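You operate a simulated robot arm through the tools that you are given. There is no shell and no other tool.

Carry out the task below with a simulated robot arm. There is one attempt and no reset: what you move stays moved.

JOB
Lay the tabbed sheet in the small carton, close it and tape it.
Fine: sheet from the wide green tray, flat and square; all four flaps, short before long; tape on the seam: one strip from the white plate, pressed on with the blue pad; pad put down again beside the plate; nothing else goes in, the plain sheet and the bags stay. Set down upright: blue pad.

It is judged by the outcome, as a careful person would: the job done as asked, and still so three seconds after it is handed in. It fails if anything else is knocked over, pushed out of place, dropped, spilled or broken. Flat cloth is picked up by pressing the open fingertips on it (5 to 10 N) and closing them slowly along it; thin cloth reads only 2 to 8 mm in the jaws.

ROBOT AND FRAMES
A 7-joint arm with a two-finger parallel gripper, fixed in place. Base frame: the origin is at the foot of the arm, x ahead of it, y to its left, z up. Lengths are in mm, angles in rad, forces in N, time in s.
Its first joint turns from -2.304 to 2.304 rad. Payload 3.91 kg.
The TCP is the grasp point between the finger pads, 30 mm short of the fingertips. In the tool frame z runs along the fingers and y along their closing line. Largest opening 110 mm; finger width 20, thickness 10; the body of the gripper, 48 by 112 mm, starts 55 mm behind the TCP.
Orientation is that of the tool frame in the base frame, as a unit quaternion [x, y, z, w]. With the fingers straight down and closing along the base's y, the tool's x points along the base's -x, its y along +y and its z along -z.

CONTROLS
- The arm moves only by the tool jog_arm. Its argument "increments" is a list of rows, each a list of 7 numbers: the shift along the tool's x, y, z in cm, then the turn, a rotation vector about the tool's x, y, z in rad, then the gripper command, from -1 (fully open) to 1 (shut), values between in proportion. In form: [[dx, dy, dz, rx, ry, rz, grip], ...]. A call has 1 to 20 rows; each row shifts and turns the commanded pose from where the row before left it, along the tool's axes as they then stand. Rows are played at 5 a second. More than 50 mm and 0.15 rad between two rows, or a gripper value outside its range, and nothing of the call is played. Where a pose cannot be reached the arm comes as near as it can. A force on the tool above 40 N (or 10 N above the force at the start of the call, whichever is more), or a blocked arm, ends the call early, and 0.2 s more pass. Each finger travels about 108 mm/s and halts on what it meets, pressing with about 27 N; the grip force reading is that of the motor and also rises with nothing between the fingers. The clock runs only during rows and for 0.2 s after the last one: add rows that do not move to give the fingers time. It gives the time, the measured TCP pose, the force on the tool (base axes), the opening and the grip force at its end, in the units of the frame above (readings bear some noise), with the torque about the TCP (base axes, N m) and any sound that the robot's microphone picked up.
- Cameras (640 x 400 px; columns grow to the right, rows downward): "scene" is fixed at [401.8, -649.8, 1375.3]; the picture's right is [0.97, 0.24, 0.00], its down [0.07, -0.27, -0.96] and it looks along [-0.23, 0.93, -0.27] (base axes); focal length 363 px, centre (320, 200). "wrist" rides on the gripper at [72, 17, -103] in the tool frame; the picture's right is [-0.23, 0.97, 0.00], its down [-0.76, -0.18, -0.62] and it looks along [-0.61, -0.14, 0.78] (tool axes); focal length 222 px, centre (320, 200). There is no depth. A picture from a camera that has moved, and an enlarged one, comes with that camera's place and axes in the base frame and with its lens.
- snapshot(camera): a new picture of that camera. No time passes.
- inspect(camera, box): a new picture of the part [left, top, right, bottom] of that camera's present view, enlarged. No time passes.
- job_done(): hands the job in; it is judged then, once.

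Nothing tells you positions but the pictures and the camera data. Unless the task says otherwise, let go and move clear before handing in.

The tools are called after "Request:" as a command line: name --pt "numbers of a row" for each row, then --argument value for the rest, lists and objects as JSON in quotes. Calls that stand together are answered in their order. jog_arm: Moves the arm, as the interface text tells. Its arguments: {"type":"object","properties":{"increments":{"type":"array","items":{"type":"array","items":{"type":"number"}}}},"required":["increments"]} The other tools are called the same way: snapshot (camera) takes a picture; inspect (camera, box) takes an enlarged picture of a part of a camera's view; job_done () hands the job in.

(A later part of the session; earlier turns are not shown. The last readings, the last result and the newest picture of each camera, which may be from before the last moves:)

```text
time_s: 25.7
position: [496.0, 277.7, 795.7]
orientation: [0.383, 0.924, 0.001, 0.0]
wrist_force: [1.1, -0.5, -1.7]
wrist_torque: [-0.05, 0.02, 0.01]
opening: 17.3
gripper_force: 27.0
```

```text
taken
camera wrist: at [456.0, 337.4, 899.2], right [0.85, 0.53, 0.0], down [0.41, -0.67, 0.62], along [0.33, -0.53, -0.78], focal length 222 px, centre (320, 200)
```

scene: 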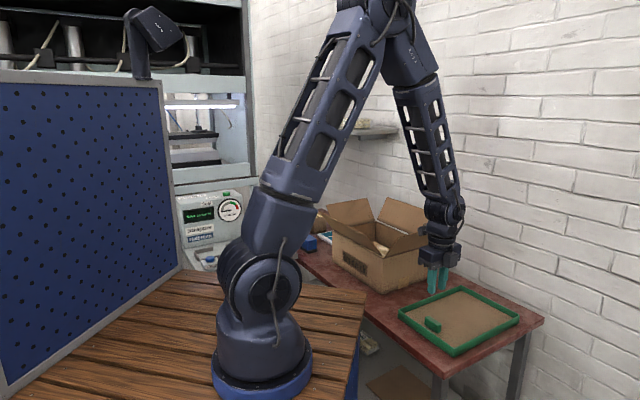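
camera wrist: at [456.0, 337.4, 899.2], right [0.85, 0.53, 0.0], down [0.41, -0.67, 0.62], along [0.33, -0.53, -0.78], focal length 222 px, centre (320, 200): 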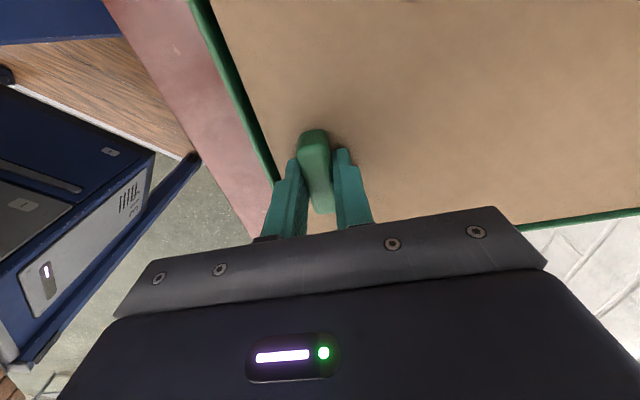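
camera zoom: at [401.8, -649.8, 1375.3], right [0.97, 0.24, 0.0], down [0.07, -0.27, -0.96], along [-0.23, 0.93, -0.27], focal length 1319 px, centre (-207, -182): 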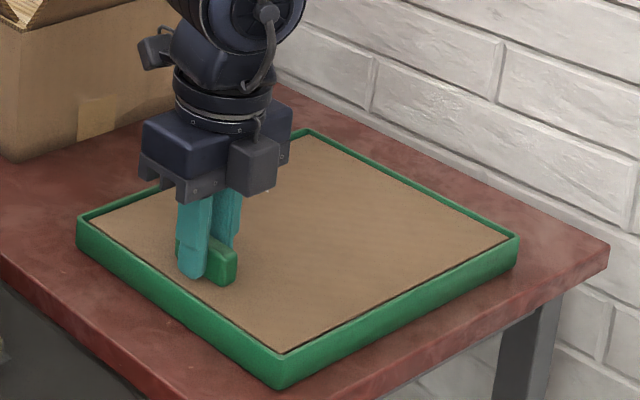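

The sheet is rising flat with the tab firmly held. I'll continue up gradually.

Request:
jog_arm --pt "0 0 -0.3 0 0 0 1" --pt "0 0 -0.4 0 0 0 1" --pt "0 0 -0.5 0 0 0 1" --pt "0 0 -0.6 0 0 0 1" --pt "0 0 -0.8 0 0 0 1" --pt "0 0 -0.8 0 0 0 1" --pt "0 0 -0.6 0 0 0 1" --pt "0 0 -0.3 0 0 0 1" --pt "0 0 0 0 0 0 1"

Request:
inspect --camera "scene" --box '[390, 230, 540, 360]'

Request:
snapshot --camera "wrist"

```text
time_s: 27.7
position: [495.0, 276.1, 839.7]
orientation: [0.383, 0.924, 0.001, 0.0]
wrist_force: [0.2, 0.0, -1.2]
wrist_torque: [-0.03, 0.03, -0.01]
opening: 17.2
gripper_force: 27.2
```

```text
3.08 times, centred on (465, 295) of scene
camera zoom: at [401.8, -649.8, 1375.3], right [0.97, 0.24, 0.0], down [0.07, -0.27, -0.96], along [-0.23, 0.93, -0.27], focal length 1116 px, centre (-126, -92)
```

zoom: 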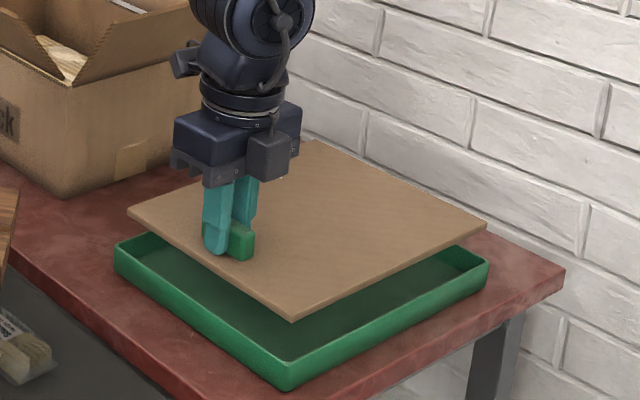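

```text
taken
camera wrist: at [456.3, 337.4, 942.6], right [0.85, 0.53, 0.0], down [0.41, -0.67, 0.62], along [0.33, -0.53, -0.78], focal length 222 px, centre (320, 200)
```

wrist: 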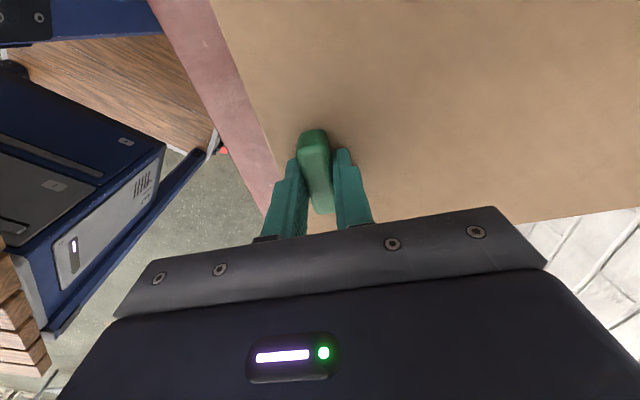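

The sheet is held flat and level and weighs about 1 N. I'll raise it well above the carton flaps, then turn it 90° so its long side matches the carton's.

Request:
jog_arm --pt "0 0 -1 0 0 0 1" --pt "0 0 -2 0 0 0 1" --pt "0 0 -3 0 0 0 1" --pt "0 0 -3 0 0 0 1" --pt "0 0 -3 0 0 0 1" --pt "0 0 -3 0 0 0 1" --pt "0 0 -3 0 0 0 1" --pt "0 0 -2 0 0 0 1" --pt "0 0 -1 0 0 0 1" --pt "0 0 0 0 0 0 1" --pt "0 0 0 0 0 -0.04 1" --pt "0 0 0 0 0 -0.08 1" --pt "0 0 0 0 0 -0.1 1" --pt "0 0 0 0 0 -0.1 1" --pt "0 0 0 0 0 -0.1 1" --pt "0 0 0 0 0 -0.1 1" --pt "0 0 0 0 0 -0.1 1" --pt "0 0 0 0 0 -0.08 1" --pt "0 0 0 0 0 -0.04 1" --pt "0 0 0 0 0 0 1"

Request:
snapshot --camera "scene"

Request:
snapshot --camera "wrist"

```text
time_s: 31.9
position: [494.5, 277.0, 1047.6]
orientation: [0.024, 1.0, 0.0, 0.0]
wrist_force: [-0.3, -0.5, -0.5]
wrist_torque: [-0.06, -0.02, 0.01]
opening: 17.4
gripper_force: 27.1
```

```text
taken
```

scene: 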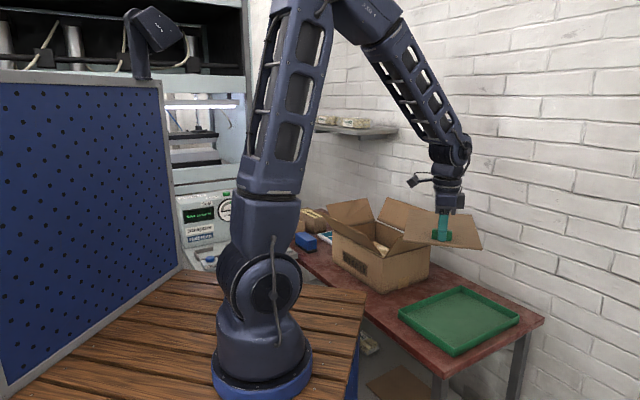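

```text
taken
camera wrist: at [423.4, 294.4, 1152.4], right [0.27, 0.96, 0.0], down [0.75, -0.21, 0.62], along [0.6, -0.17, -0.78], focal length 222 px, centre (320, 200)
```

wrist: 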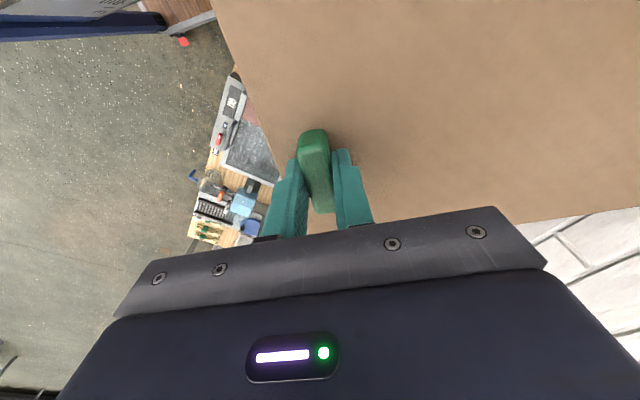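

The rotation is half done and stable. I'll finish turning to -45°, rise a little more and bring the sheet over the carton.

Request:
jog_arm --pt "0 0 -1 0 0 -0.04 1" --pt "0 0 -1 0 0 -0.08 1" --pt "0 0 -0.5 0 0 -0.1 1" --pt "0 0 0 0 0 -0.1 1" --pt "0 0 0 0 0 -0.1 1" --pt "0 0 0 0 0 -0.1 1" --pt "0 0 0 0 0 -0.1 1" --pt "0 0 0 0 0 -0.1 1" --pt "0 0 0 0 0 -0.08 1" --pt "0 0 0 0 0 -0.033 1" --pt "0 0 0 0 0 0 1" --pt "0 0 0 0 0 0 1"

Request:
snapshot --camera "scene"

Request:
snapshot --camera "wrist"

```text
time_s: 34.5
position: [495.4, 278.0, 1073.1]
orientation: [-0.383, 0.924, 0.0, 0.001]
wrist_force: [0.3, 0.2, -0.6]
wrist_torque: [-0.08, -0.02, 0.03]
opening: 17.4
gripper_force: 26.9
```

```text
taken
```

scene: 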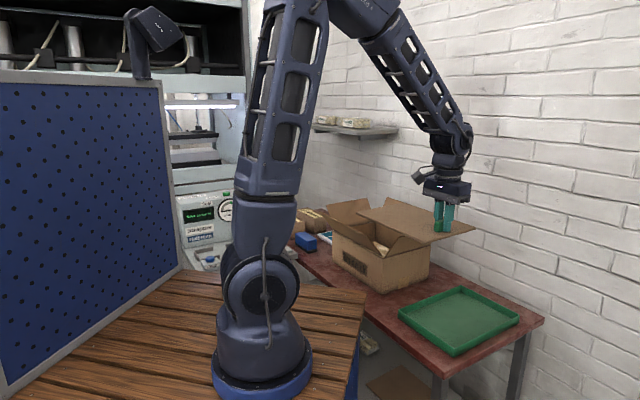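

```text
taken
camera wrist: at [431.6, 234.7, 1177.2], right [-0.53, 0.85, 0.0], down [0.66, 0.41, 0.62], along [0.53, 0.33, -0.78], focal length 222 px, centre (320, 200)
```

wrist: 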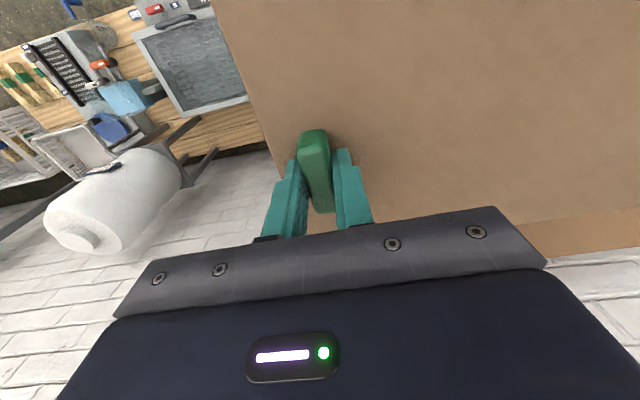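

The sheet is now aligned with the carton's long direction. I'll move it above the carton at this height.

Request:
jog_arm --pt "-0.5 1.2 0 0 0 0 1" --pt "-1.2 3 0 0 0 0 1" --pt "-1.5 3.8 0 0 0 0 1" --pt "-1.5 3.8 0 0 0 0 1" --pt "-1.5 3.8 0 0 0 0 1" --pt "-1.5 3.8 0 0 0 0 1" --pt "-1.5 3.8 0 0 0 0 1" --pt "-1.2 2.6 0 0 0 0 1" --pt "-0.4 0.95 0 0 0 0 1" --pt "0 0 0 0 0 0 1" --pt "0 0 0 0 0 0 1"

Request:
snapshot --camera "scene"

Request:
snapshot --camera "wrist"

Request:
inspect --camera "scene" --box '[310, 170, 470, 300]'

```text
time_s: 36.9
position: [382.3, 542.0, 1074.4]
orientation: [-0.383, 0.924, 0.0, 0.001]
wrist_force: [0.3, 0.0, -0.6]
wrist_torque: [-0.02, -0.08, 0.01]
opening: 17.6
gripper_force: 26.5
```

```text
taken
```

scene: 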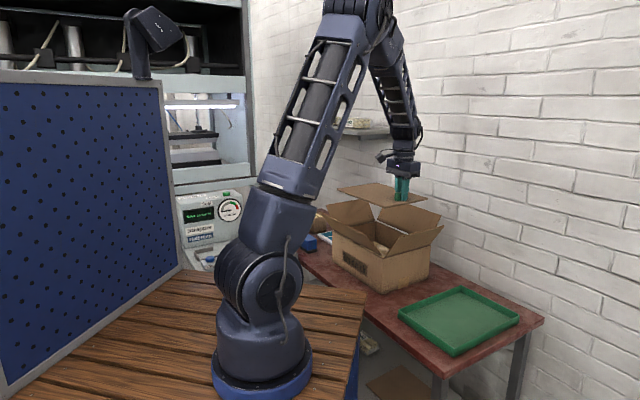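

```text
taken
camera wrist: at [319.4, 500.4, 1177.6], right [-0.53, 0.85, 0.0], down [0.66, 0.41, 0.62], along [0.53, 0.33, -0.78], focal length 222 px, centre (320, 200)
```

wrist: 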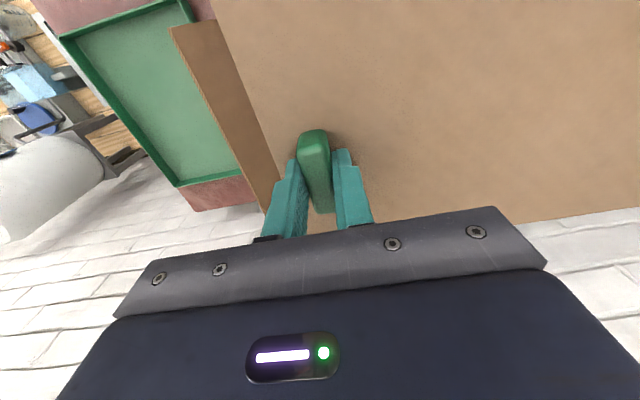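

```text
3.08 times, centred on (390, 235) of scene
camera zoom: at [401.8, -649.8, 1375.3], right [0.97, 0.24, 0.0], down [0.07, -0.27, -0.96], along [-0.23, 0.93, -0.27], focal length 1116 px, centre (105, 92)
```

zoom: 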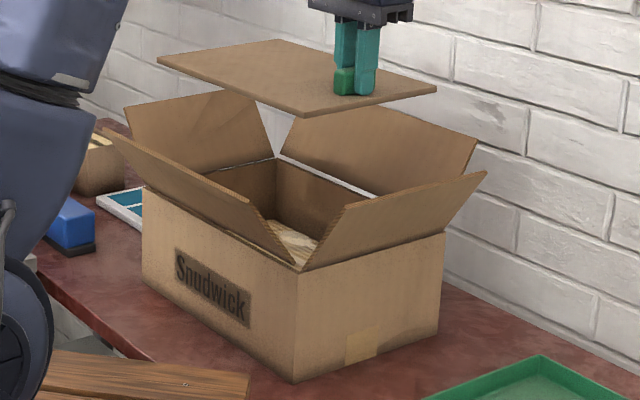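

The sheet hovers over the carton. I'll lower part way, to between the flap tips, and check alignment from both cameras.

Request:
jog_arm --pt "0 0 1 0 0 0 1" --pt "0 0 2 0 0 0 1" --pt "0 0 2 0 0 0 1" --pt "0 0 2 0 0 0 1" --pt "0 0 1 0 0 0 1" --pt "0 0 0 0 0 0 1" --pt "0 0 0 0 0 0 1"

Request:
snapshot --camera "wrist"

Request:
inspect --camera "scene" --box '[310, 180, 460, 300]'

```text
time_s: 38.5
position: [381.8, 541.8, 992.3]
orientation: [-0.383, 0.924, 0.001, 0.002]
wrist_force: [-0.4, 0.3, -1.1]
wrist_torque: [-0.05, -0.04, 0.02]
opening: 17.0
gripper_force: 27.2
```

```text
taken
camera wrist: at [319.1, 500.2, 1097.3], right [-0.53, 0.85, 0.0], down [0.66, 0.41, 0.62], along [0.53, 0.33, -0.78], focal length 222 px, centre (320, 200)
```

wrist: 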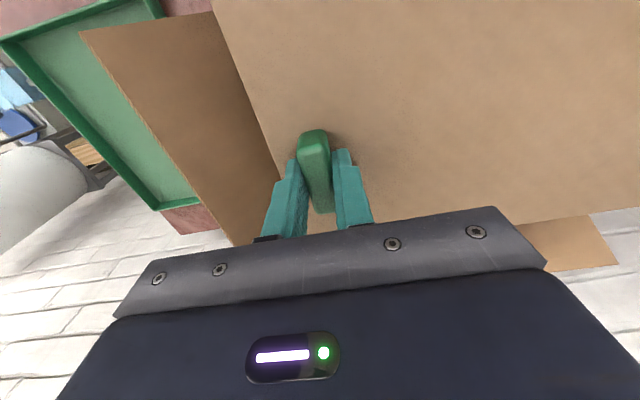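

```text
3.33 times, centred on (385, 240) of scene
camera zoom: at [401.8, -649.8, 1375.3], right [0.97, 0.24, 0.0], down [0.07, -0.27, -0.96], along [-0.23, 0.93, -0.27], focal length 1209 px, centre (103, 67)
```

zoom: 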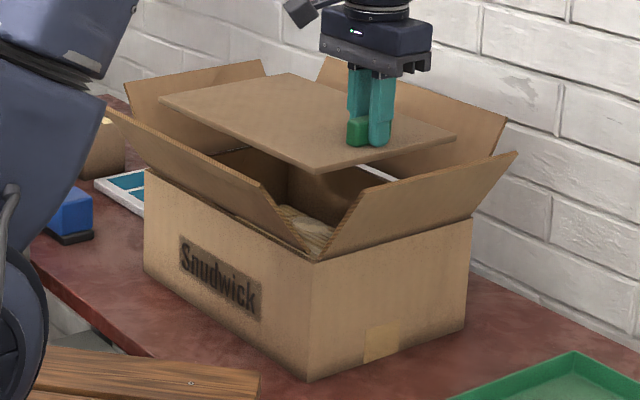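

Request:
inspect --camera "scene" --box '[370, 200, 450, 260]'

Request:
inspect --camera "scene" --box '[320, 190, 400, 250]'

Request:
inspect --camera "wrist" --box '[80, 0, 320, 250]'

Request:
inspect --camera "wrist" --box '[480, 180, 640, 290]'

```text
6.67 times, centred on (410, 230) of scene
camera zoom: at [401.8, -649.8, 1375.3], right [0.97, 0.24, 0.0], down [0.07, -0.27, -0.96], along [-0.23, 0.93, -0.27], focal length 2418 px, centre (-280, 0)
```

zoom: 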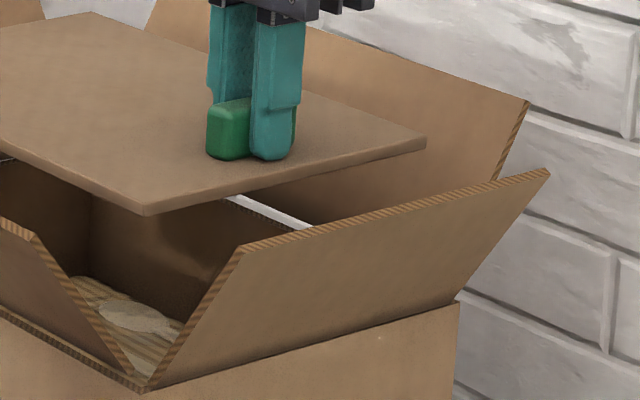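

```text
6.67 times, centred on (360, 220) of scene
camera zoom: at [401.8, -649.8, 1375.3], right [0.97, 0.24, 0.0], down [0.07, -0.27, -0.96], along [-0.23, 0.93, -0.27], focal length 2418 px, centre (53, 67)
```

zoom: 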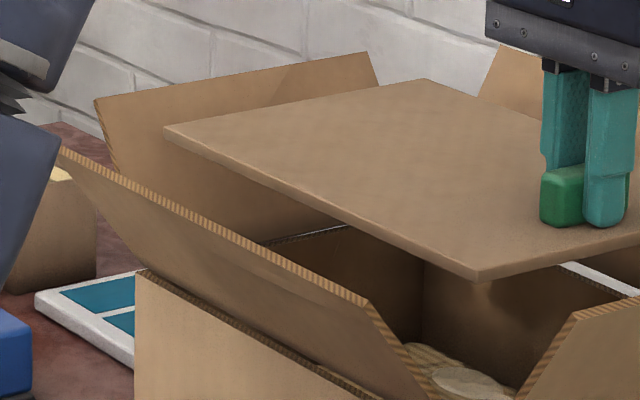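

```text
1.60 times, centred on (200, 125) of wrist
camera zoom: at [319.1, 500.2, 1097.3], right [-0.53, 0.85, 0.0], down [0.66, 0.41, 0.62], along [0.53, 0.33, -0.78], focal length 355 px, centre (512, 320)
```

zoom: 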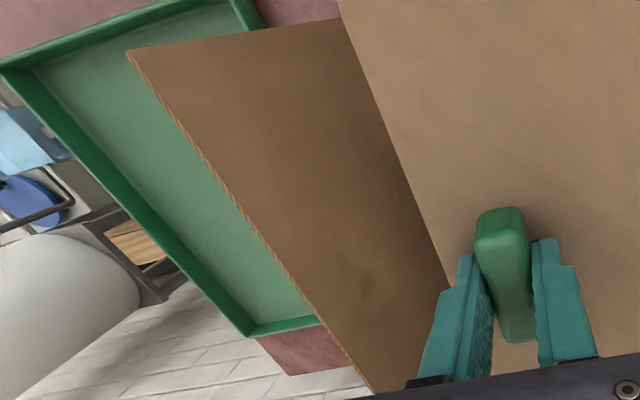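

```text
3.64 times, centred on (560, 235) of wrist
camera zoom: at [319.1, 500.2, 1097.3], right [-0.53, 0.85, 0.0], down [0.66, 0.41, 0.62], along [0.53, 0.33, -0.78], focal length 808 px, centre (-553, 73)
```

zoom: 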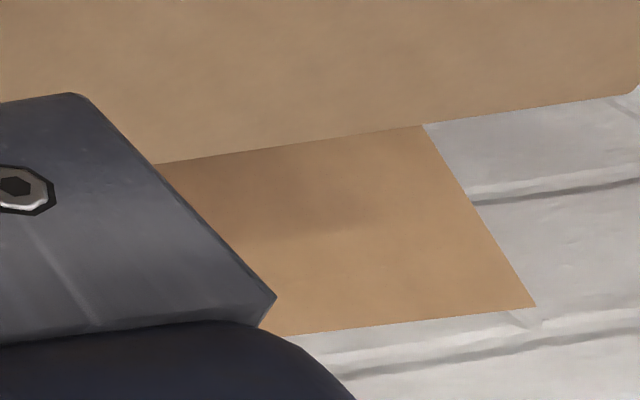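

Yaw agrees between sheet and carton within about a degree. I'll lower to just above the rim level, where offsets can be read directly.

Request:
jog_arm --pt "0 0 1 0 0 0 1" --pt "-0.3 0 1.5 0 0 0 1" --pt "0 0 1.5 0 0 0 1" --pt "0 0 1 0 0 0 1" --pt "0 0 0.5 0 0 0 1" --pt "0 0 0 0 0 0 1" --pt "0 0 0 0 0 0 1"

Request:
snapshot --camera "wrist"

Request:
inspect --camera "scene" --box '[360, 200, 450, 270]'

Request:
inspect --camera "scene" --box '[320, 190, 400, 250]'

Request:
inspect --camera "wrist" --box '[80, 0, 320, 250]'

```text
time_s: 40.1
position: [384.0, 543.8, 938.8]
orientation: [-0.382, 0.924, 0.001, -0.001]
wrist_force: [-0.3, 0.5, -0.6]
wrist_torque: [-0.04, -0.05, -0.02]
opening: 17.4
gripper_force: 26.9
```

```text
taken
camera wrist: at [321.4, 502.5, 1041.8], right [-0.53, 0.85, 0.0], down [0.66, 0.41, 0.62], along [0.53, 0.33, -0.78], focal length 222 px, centre (320, 200)
```

wrist: 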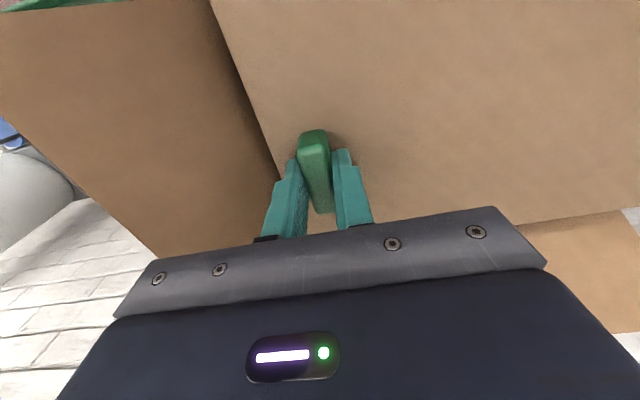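

```text
5.71 times, centred on (405, 235) of scene
camera zoom: at [401.8, -649.8, 1375.3], right [0.97, 0.24, 0.0], down [0.07, -0.27, -0.96], along [-0.23, 0.93, -0.27], focal length 2072 px, centre (-166, 0)
```

zoom: 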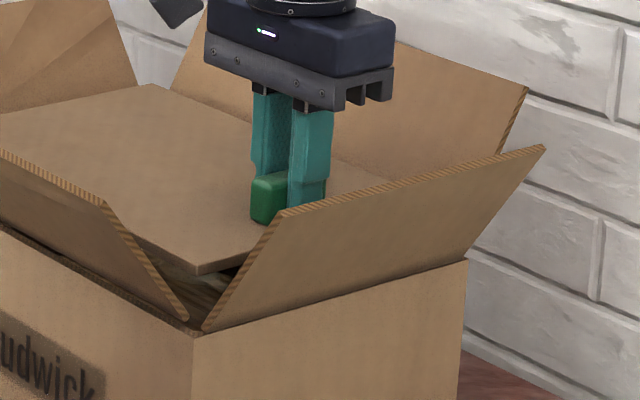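

```text
6.67 times, centred on (360, 220) of scene
camera zoom: at [401.8, -649.8, 1375.3], right [0.97, 0.24, 0.0], down [0.07, -0.27, -0.96], along [-0.23, 0.93, -0.27], focal length 2418 px, centre (53, 67)
```

zoom: 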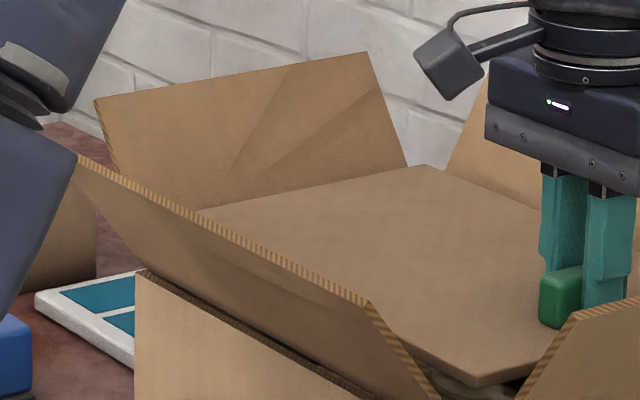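

```text
1.60 times, centred on (200, 125) of wrist
camera zoom: at [321.4, 502.5, 1041.8], right [-0.53, 0.85, 0.0], down [0.66, 0.41, 0.62], along [0.53, 0.33, -0.78], focal length 355 px, centre (512, 320)
```

zoom: 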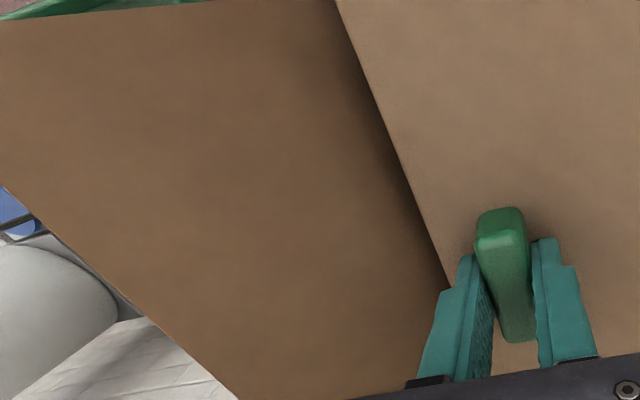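

Offsets read as about 2.5 mm along the long axis, and otherwise the sheet is centred. I'll correct it and lower the sheet through the opening in small steps.

Request:
jog_arm --pt "-0.05 0.25 0.5 0 0 0 1" --pt "0 0 0.8 0 0 0 1" --pt "0 0 0.8 0 0 0 1" --pt "0 0 0.8 0 0 0 1" --pt "0 0 0.5 0 0 0 1" --pt "0 0 0 0 0 0 1" --pt "0 0 0 0 0 0 1"

Request:
snapshot --camera "wrist"

Request:
inspect --camera "scene" --box '[360, 200, 450, 270]'

Request:
inspect --camera "scene" --box '[320, 190, 400, 250]'

```text
time_s: 41.7
position: [382.5, 545.2, 903.7]
orientation: [-0.382, 0.924, 0.0, 0.001]
wrist_force: [0.1, -0.3, -1.1]
wrist_torque: [-0.04, -0.05, -0.02]
opening: 17.3
gripper_force: 26.7
```

```text
taken
camera wrist: at [320.0, 504.7, 1008.2], right [-0.53, 0.85, 0.0], down [0.66, 0.41, 0.62], along [0.53, 0.33, -0.78], focal length 222 px, centre (320, 200)
```

wrist: 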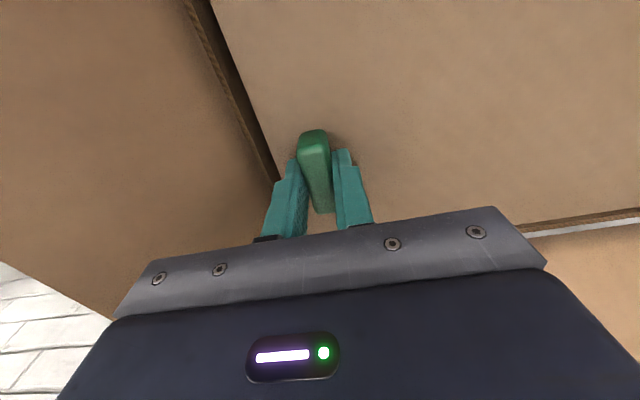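

```text
5.71 times, centred on (405, 235) of scene
camera zoom: at [401.8, -649.8, 1375.3], right [0.97, 0.24, 0.0], down [0.07, -0.27, -0.96], along [-0.23, 0.93, -0.27], focal length 2072 px, centre (-166, 0)
```

zoom: 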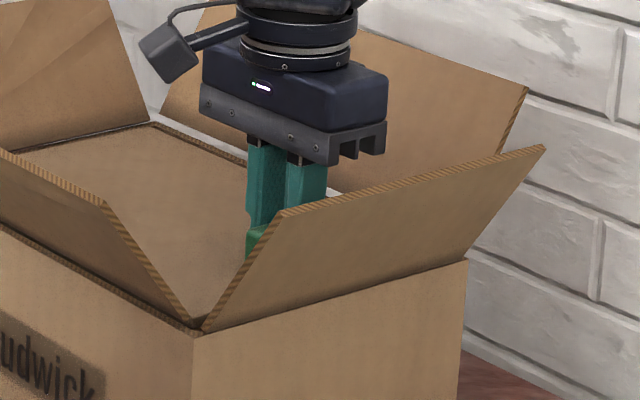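

```text
6.67 times, centred on (360, 220) of scene
camera zoom: at [401.8, -649.8, 1375.3], right [0.97, 0.24, 0.0], down [0.07, -0.27, -0.96], along [-0.23, 0.93, -0.27], focal length 2418 px, centre (53, 67)
```

zoom: 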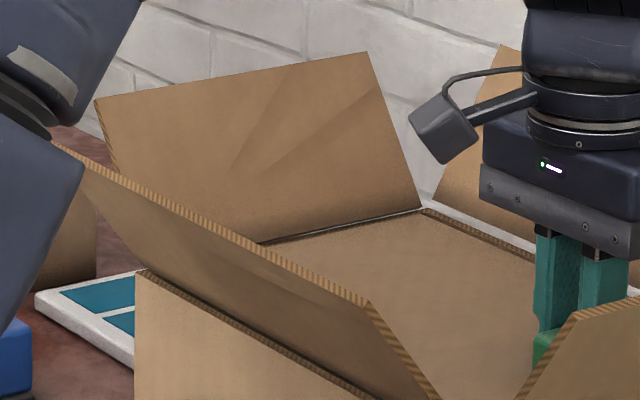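

Request:
inspect --camera "wrist" --box '[170, 0, 330, 200]'

Request:
inspect --camera "wrist" --box '[500, 180, 640, 270]'

Request:
inspect --camera "scene" --box '[345, 215, 405, 255]'

```text
2.00 times, centred on (250, 100) of wrist
camera zoom: at [320.0, 504.7, 1008.2], right [-0.53, 0.85, 0.0], down [0.66, 0.41, 0.62], along [0.53, 0.33, -0.78], focal length 444 px, centre (460, 400)
```

zoom: 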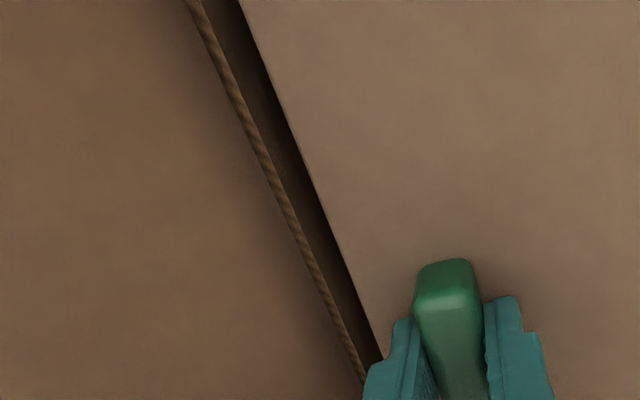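

```text
4.44 times, centred on (570, 225) of wrist
camera zoom: at [320.0, 504.7, 1008.2], right [-0.53, 0.85, 0.0], down [0.66, 0.41, 0.62], along [0.53, 0.33, -0.78], focal length 987 px, centre (-791, 89)
```

zoom: 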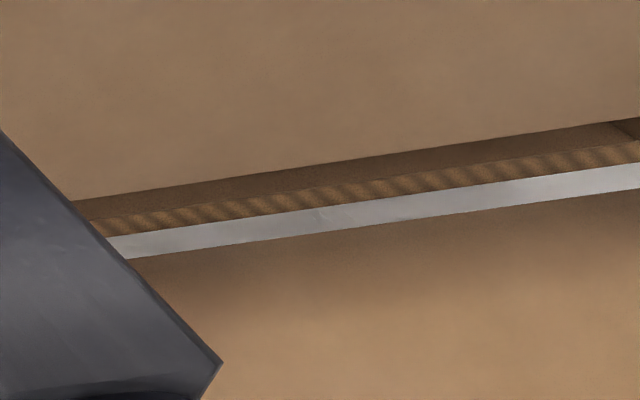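

```text
10.00 times, centred on (375, 235) of scene
camera zoom: at [401.8, -649.8, 1375.3], right [0.97, 0.24, 0.0], down [0.07, -0.27, -0.96], along [-0.23, 0.93, -0.27], focal length 3626 px, centre (-230, -150)
```

zoom: 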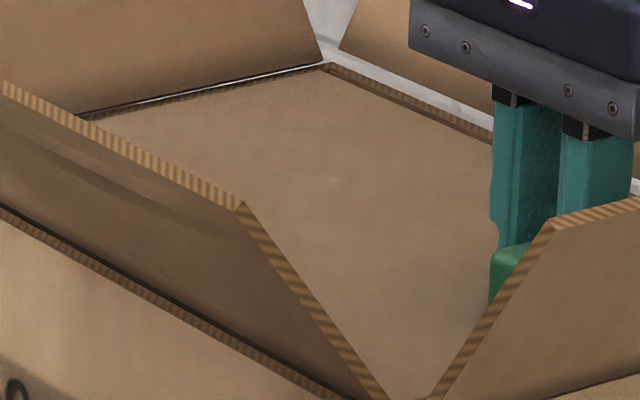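

The sheet sits at rim level with even gaps. The contents lie deeper, at about z = 782, so the gripper body must not foul the low end flap. I'll tilt about 5°, so the far end goes down first, and lower it in carefully.

Request:
jog_arm --pt "0 0.35 0 0.029 0 0 1" --pt "0 0 0 0.029 0 0 1" --pt "0 0 0 0.029 0 0 1" --pt "0 0.07 0.8 0 0 0 1" --pt "0 0.07 0.8 0 0 0 1" --pt "0 0.07 0.8 0 0 0 1" --pt "0 0.07 0.8 0 0 0 1" --pt "0 0 0 0 0 0 1" --pt "0 0 0 0 0 0 1"

Request:
snapshot --camera "wrist"

Request:
inspect --camera "scene" --box '[345, 195, 445, 265]'

```text
time_s: 43.7
position: [379.8, 548.5, 872.3]
orientation: [-0.382, 0.923, -0.04, 0.018]
wrist_force: [-0.7, 0.0, 0.5]
wrist_torque: [-0.02, -0.04, -0.01]
opening: 17.2
gripper_force: 26.6
```

```text
taken
camera wrist: at [310.3, 513.5, 974.2], right [-0.53, 0.85, -0.08], down [0.62, 0.45, 0.64], along [0.58, 0.28, -0.77], focal length 222 px, centre (320, 200)
```

wrist: 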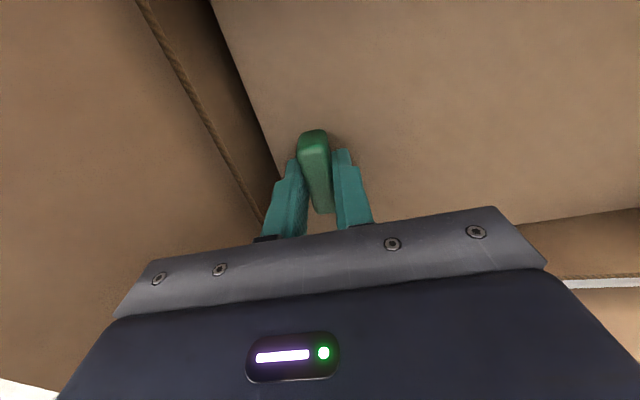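

```text
5.71 times, centred on (395, 230) of scene
camera zoom: at [401.8, -649.8, 1375.3], right [0.97, 0.24, 0.0], down [0.07, -0.27, -0.96], along [-0.23, 0.93, -0.27], focal length 2072 px, centre (-109, 29)
```

zoom: 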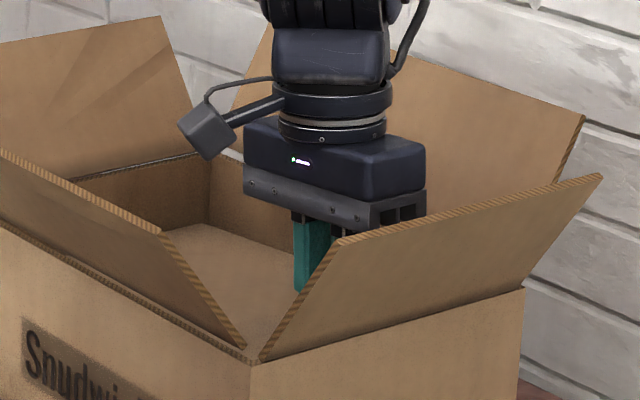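

There's no contact so far and the clearances look good. I'll lower further in small steps and feel for the contents.

Request:
jog_arm --pt "0 0.044 0.5 0 0 0 1" --pt "0 0.044 0.5 0 0 0 1" --pt "0 0.044 0.5 0 0 0 1" --pt "0 0.035 0.4 0 0 0 1" --pt "0 0 0 0 0 0 1"

Request:
jog_arm --pt "0 0.017 0.2 0 0 0 1" --pt "0 0.017 0.2 0 0 0 1" --pt "0 0 0 0 0 0 1"

Request:
snapshot --camera "wrist"

Request:
inspect --camera "scene" --box '[345, 195, 445, 265]'

```text
time_s: 44.9
position: [380.5, 548.7, 853.7]
orientation: [-0.382, 0.923, -0.041, 0.018]
wrist_force: [1.4, -1.1, 3.3]
wrist_torque: [0.62, 0.46, -0.07]
opening: 17.7
gripper_force: 27.0
```

```text
time_s: 45.7
position: [380.1, 549.5, 848.7]
orientation: [-0.382, 0.923, -0.041, 0.017]
wrist_force: [0.5, -0.9, 3.9]
wrist_torque: [0.73, 0.63, -0.11]
opening: 18.1
gripper_force: 27.2
```

```text
taken
camera wrist: at [311.2, 513.2, 951.2], right [-0.53, 0.85, -0.08], down [0.62, 0.45, 0.64], along [0.58, 0.28, -0.77], focal length 222 px, centre (320, 200)
```

wrist: 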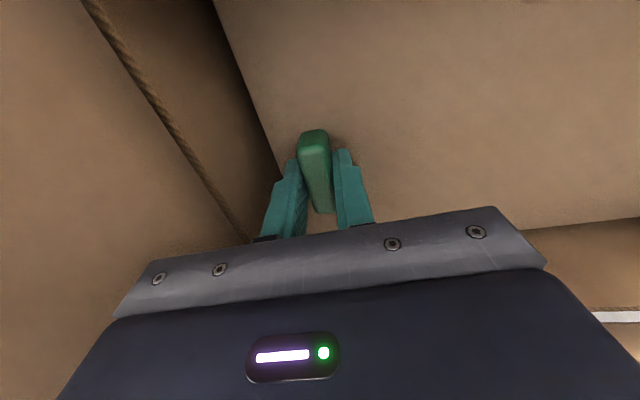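

```text
5.71 times, centred on (395, 230) of scene
camera zoom: at [401.8, -649.8, 1375.3], right [0.97, 0.24, 0.0], down [0.07, -0.27, -0.96], along [-0.23, 0.93, -0.27], focal length 2072 px, centre (-109, 29)
```

zoom: 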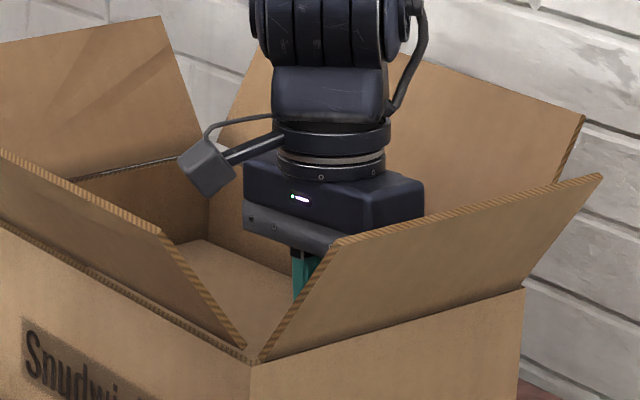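

The far end touches the contents at about z = 800 with only about 4 N. I'll reduce the tilt to about 2° and lower a little more so the remaining drop is only a few millimetres, then release.

Request:
jog_arm --pt "0 0 0 -0.026 0 0 1" --pt "0 0 0 -0.026 0 0 1" --pt "0 0.01 0.2 0 0 0 1" --pt "0 0.01 0.2 0 0 0 1" --pt "0 0.005 0.15 0 0 0 1" --pt "0 0 0 0 0 0 1" --pt "0 0 0 0 0 0 1"

Request:
snapshot --camera "wrist"

Request:
inspect --camera "scene" --box '[345, 195, 445, 265]'

```text
time_s: 47.3
position: [381.3, 549.1, 844.0]
orientation: [-0.382, 0.924, -0.015, 0.008]
wrist_force: [0.1, 1.0, 1.6]
wrist_torque: [0.35, 0.26, 0.0]
opening: 17.4
gripper_force: 27.0
```

```text
taken
camera wrist: at [314.7, 510.1, 946.8], right [-0.53, 0.85, -0.03], down [0.65, 0.43, 0.63], along [0.55, 0.31, -0.78], focal length 222 px, centre (320, 200)
```

wrist: 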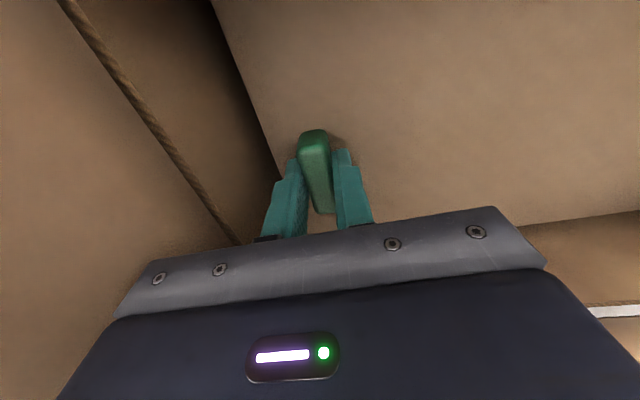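

```text
5.71 times, centred on (395, 230) of scene
camera zoom: at [401.8, -649.8, 1375.3], right [0.97, 0.24, 0.0], down [0.07, -0.27, -0.96], along [-0.23, 0.93, -0.27], focal length 2072 px, centre (-109, 29)
```

zoom: 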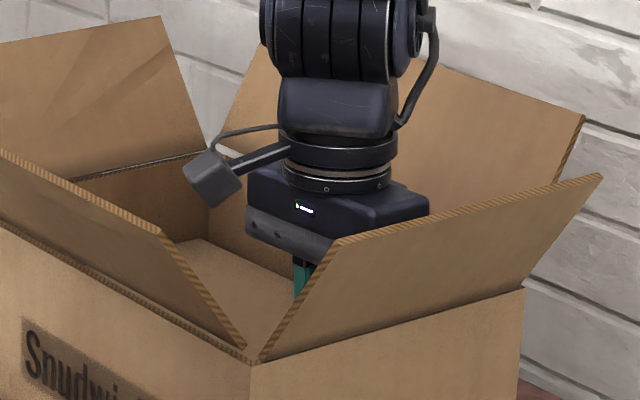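

The sheet rests at its far end. A small 3 mm shift toward the low end will centre it, then I'll open the jaws slightly to let the tab end settle.

Request:
jog_arm --pt "0 -0.15 0 0 0 0 1" --pt "0 -0.15 0 0 0 0 1" --pt "0 0 0 0 0 0 1" --pt "0 0 0 0 0 0 0.6" --pt "0 0 0 0 0 0 0.5" --pt "0 0 0 0 0 0 0.45" --pt "0 0 0 0 0 0 0.45"

Request:
snapshot --camera "wrist"

Request:
inspect --camera "scene" --box '[345, 195, 445, 265]'

```text
time_s: 48.9
position: [383.6, 547.1, 843.5]
orientation: [-0.383, 0.924, -0.016, 0.007]
wrist_force: [-0.2, -0.7, 0.2]
wrist_torque: [0.02, 0.05, -0.01]
opening: 30.2
gripper_force: 0.1
```

```text
taken
camera wrist: at [316.8, 507.6, 947.0], right [-0.53, 0.85, -0.03], down [0.65, 0.43, 0.63], along [0.55, 0.31, -0.78], focal length 222 px, centre (320, 200)
```

wrist: 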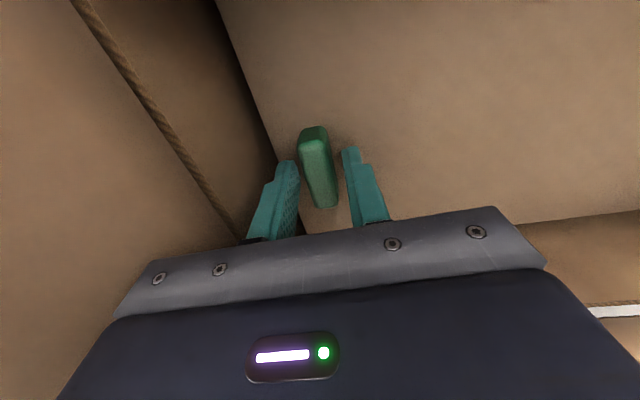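

```text
5.71 times, centred on (395, 230) of scene
camera zoom: at [401.8, -649.8, 1375.3], right [0.97, 0.24, 0.0], down [0.07, -0.27, -0.96], along [-0.23, 0.93, -0.27], focal length 2072 px, centre (-109, 29)
```

zoom: 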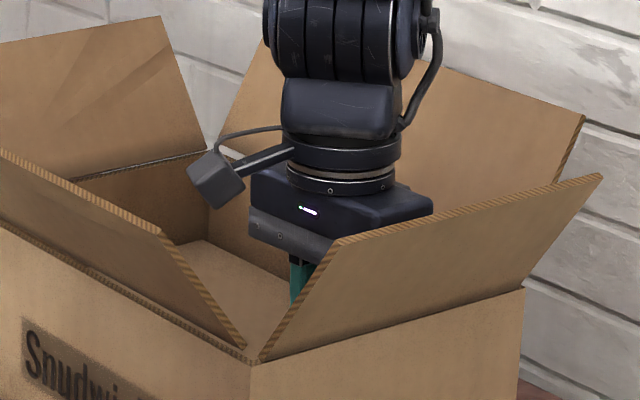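

The sheet is released and lies in the carton. I'll raise the gripper straight out and inspect it from above.

Request:
jog_arm --pt "0 -0.03 -1 0 0 0 0.45" --pt "0 -0.07 -2 0 0 0 0.45" --pt "0 -0.1 -3 0 0 0 0.45" --pt "0 -0.13 -4 0 0 0 0.45" --pt "0 0 0 -0.034 0 0 0.45" --pt "0 0 -5 0 0 0 0.45" --pt "0 0 -5 0 0 0 0.45" --pt "0 0 -5 0 0 0 0.45" --pt "0 0 -4 0 0 0 0.45" --pt "0 0 0 0 0 0 0.45" --pt "0 0 0 0 0 0 0.45"

Request:
snapshot --camera "wrist"

Request:
inspect --camera "scene" --box '[320, 180, 460, 290]'

```text
time_s: 51.3
position: [381.7, 546.7, 1134.4]
orientation: [-0.383, 0.924, 0.0, 0.001]
wrist_force: [-0.3, -0.4, 0.7]
wrist_torque: [0.03, 0.0, -0.01]
opening: 30.4
gripper_force: 0.1
```

```text
taken
camera wrist: at [318.7, 505.6, 1238.8], right [-0.53, 0.85, 0.0], down [0.66, 0.41, 0.62], along [0.53, 0.33, -0.78], focal length 222 px, centre (320, 200)
```

wrist: 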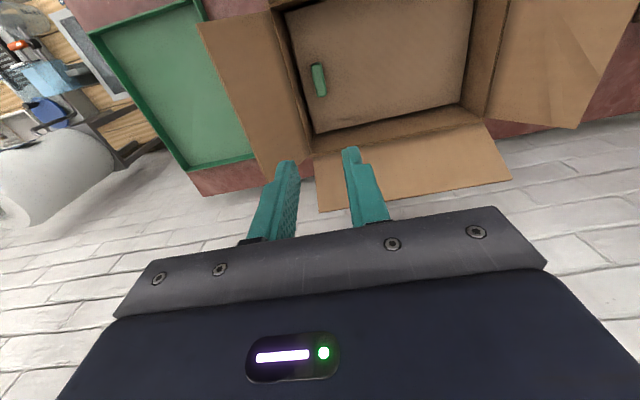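

```text
3.64 times, centred on (390, 235) of scene
camera zoom: at [401.8, -649.8, 1375.3], right [0.97, 0.24, 0.0], down [0.07, -0.27, -0.96], along [-0.23, 0.93, -0.27], focal length 1319 px, centre (66, 73)
```

zoom: 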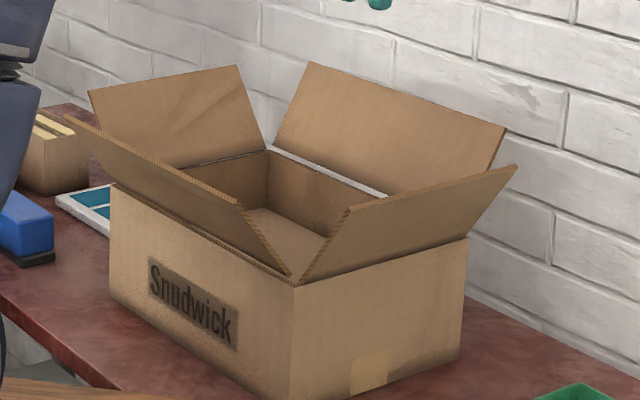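

The sheet lies flat and square in the carton. I'll zoom in on this top view for precise carton geometry.

Request:
inspect --camera "wrist" --box '[190, 0, 510, 220]'

Request:
inspect --camera "wrist" --box '[450, 0, 640, 140]'

```text
1.82 times, centred on (350, 110) of wrist
camera zoom: at [318.7, 505.6, 1238.8], right [-0.53, 0.85, 0.0], down [0.66, 0.41, 0.62], along [0.53, 0.33, -0.78], focal length 404 px, centre (266, 364)
```

zoom: 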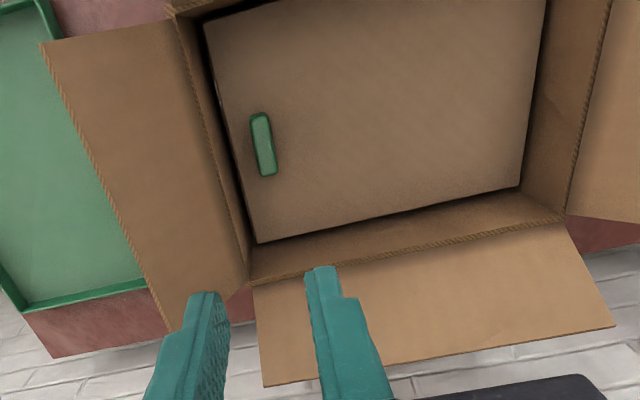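

```text
2.86 times, centred on (545, 70) of wrist
camera zoom: at [318.7, 505.6, 1238.8], right [-0.53, 0.85, 0.0], down [0.66, 0.41, 0.62], along [0.53, 0.33, -0.78], focal length 635 px, centre (-323, 571)
```

zoom: 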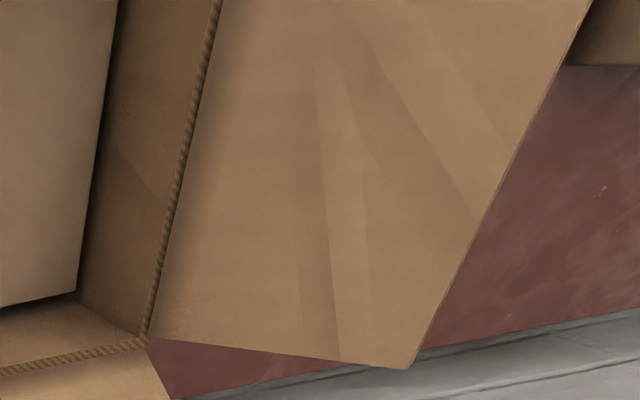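

The geometry is confirmed: rim z is about 873, the carton spans n 553–764 and s 73–366 in diagonal coordinates, and flaps are about 108 mm long, standing at about 58°. Next I'll close the jaws, go to the outside of the low-end short flap (tray side), and descend beside it.

Request:
jog_arm --pt "-0.25 -3.2 0 0 0 0 1" --pt "0 -3.2 0 0 0 0 1" --pt "0 -3.2 0 0 0 0 1" --pt "0 -3.1 0 0 0 0 1" --pt "0 0 4.3 0 0 0 1" --pt "0 0 4.3 0 0 0 1" --pt "0 0 4.3 0 0 0 1" --pt "0 0 4.3 0 0 0 1" --pt "0 0 0 0 0 0 1" --pt "0 0 0 0 0 0 1"

Request:
inspect --camera "scene" --box '[320, 170, 460, 290]'

Request:
snapshot --camera "wrist"

```text
time_s: 53.5
position: [474.3, 459.2, 962.9]
orientation: [-0.383, 0.924, 0.0, 0.002]
wrist_force: [0.0, 0.5, -0.3]
wrist_torque: [0.02, 0.01, 0.0]
opening: 0.1
gripper_force: 27.4
```

```text
3.33 times, centred on (390, 230) of scene
camera zoom: at [401.8, -649.8, 1375.3], right [0.97, 0.24, 0.0], down [0.07, -0.27, -0.96], along [-0.23, 0.93, -0.27], focal length 1209 px, centre (87, 100)
```

zoom: 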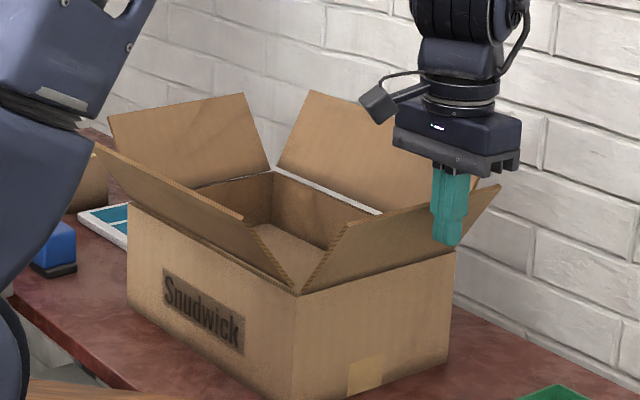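

```text
taken
camera wrist: at [411.0, 417.2, 1065.8], right [-0.53, 0.85, 0.0], down [0.66, 0.41, 0.62], along [0.53, 0.33, -0.78], focal length 222 px, centre (320, 200)
```

wrist: 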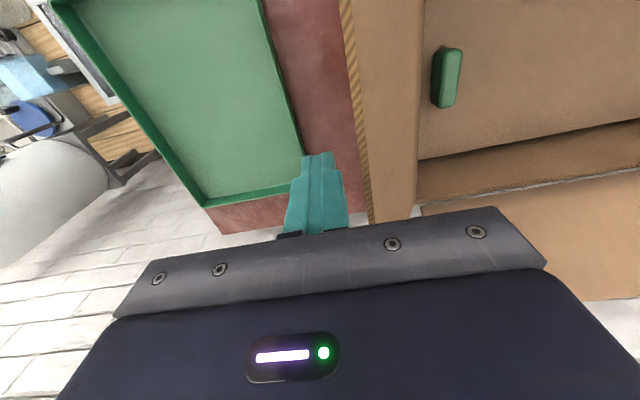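

The closed fingers are outside the low-end short flap. I'll push it inward toward vertical.

Request:
jog_arm --pt "0 2 0 0 0 0 1" --pt "0 1.5 0 0 0 0 1" --pt "0 1.5 0 0 0 0 1" --pt "0 1.5 0 0 0 0 1" --pt "0 1.5 0 0 0 0 1" --pt "0 0 0 0 0 0 1"

Request:
inspect --camera "scene" --box '[320, 170, 460, 290]'

```text
time_s: 54.9
position: [417.3, 514.4, 961.1]
orientation: [-0.382, 0.924, 0.0, 0.001]
wrist_force: [-0.8, 0.0, -0.1]
wrist_torque: [0.01, 0.0, -0.01]
opening: 0.0
gripper_force: 26.8
```

```text
3.33 times, centred on (390, 230) of scene
camera zoom: at [401.8, -649.8, 1375.3], right [0.97, 0.24, 0.0], down [0.07, -0.27, -0.96], along [-0.23, 0.93, -0.27], focal length 1209 px, centre (87, 100)
```

zoom: 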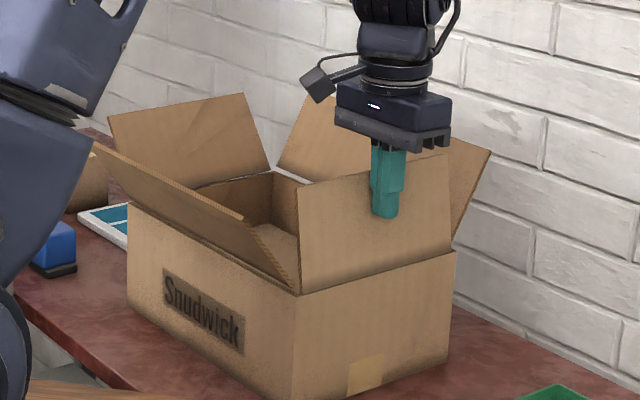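

The flap stands vertical now and follows with little force. I'll continue the arc inward and down.

Request:
jog_arm --pt "0 1.5 0 0 0 0 1" --pt "0 1.4 0 0 0 0 1" --pt "0 1.2 0.7 0 0 0 1" --pt "0 1.1 0.8 0 0 0 1" --pt "0 0.9 0.9 0 0 0 1" --pt "0 0.7 1.0 0 0 0 1" --pt "0 0.4 0.8 0 0 0 1" --pt "0 0 0 0 0 0 1"

Request:
inspect --camera "scene" --box '[320, 170, 460, 290]'

Request:
snapshot --camera "wrist"

```text
time_s: 56.7
position: [365.5, 565.8, 920.3]
orientation: [-0.383, 0.924, 0.001, 0.001]
wrist_force: [-0.3, 0.5, 0.4]
wrist_torque: [-0.01, 0.0, -0.01]
opening: 0.0
gripper_force: 26.7
```

```text
3.33 times, centred on (390, 230) of scene
camera zoom: at [401.8, -649.8, 1375.3], right [0.97, 0.24, 0.0], down [0.07, -0.27, -0.96], along [-0.23, 0.93, -0.27], focal length 1209 px, centre (87, 100)
```

zoom: 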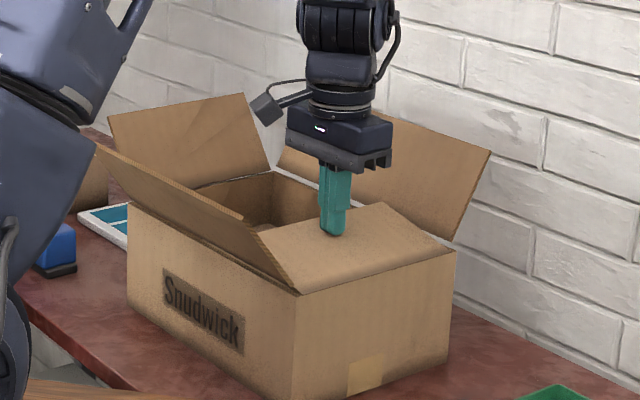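

```text
taken
camera wrist: at [302.6, 524.5, 1023.5], right [-0.53, 0.85, 0.0], down [0.66, 0.41, 0.62], along [0.53, 0.33, -0.78], focal length 222 px, centre (320, 200)
```

wrist: 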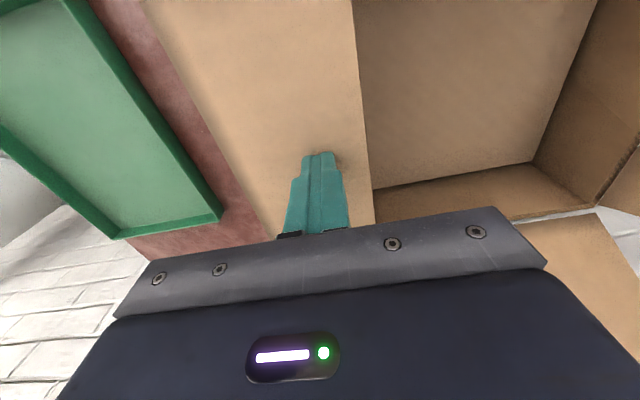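

The flap is nearly horizontal. I'll press a bit further down and then lift away to see whether it stays.

Request:
jog_arm --pt "0 0.1 0.4 0 0 0 1" --pt "0 0 0.3 0 0 0 1" --pt "0 0 0.3 0 0 0 1" --pt "0 0 0.2 0 0 0 1" --pt "0 0 0 0 0 0 1"

Request:
inspect --camera "scene" --box '[340, 210, 430, 280]'

```text
time_s: 57.9
position: [364.9, 566.7, 907.6]
orientation: [-0.383, 0.924, 0.001, 0.0]
wrist_force: [0.1, 0.0, 0.0]
wrist_torque: [0.02, -0.04, -0.01]
opening: 0.0
gripper_force: 26.6
```

```text
5.71 times, centred on (385, 245) of scene
camera zoom: at [401.8, -649.8, 1375.3], right [0.97, 0.24, 0.0], down [0.07, -0.27, -0.96], along [-0.23, 0.93, -0.27], focal length 2072 px, centre (-51, -57)
```

zoom: 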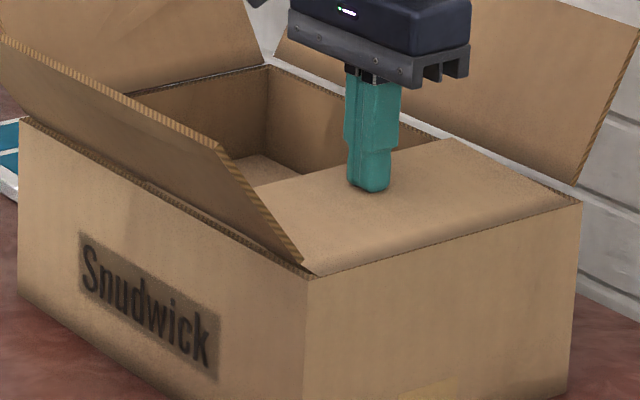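

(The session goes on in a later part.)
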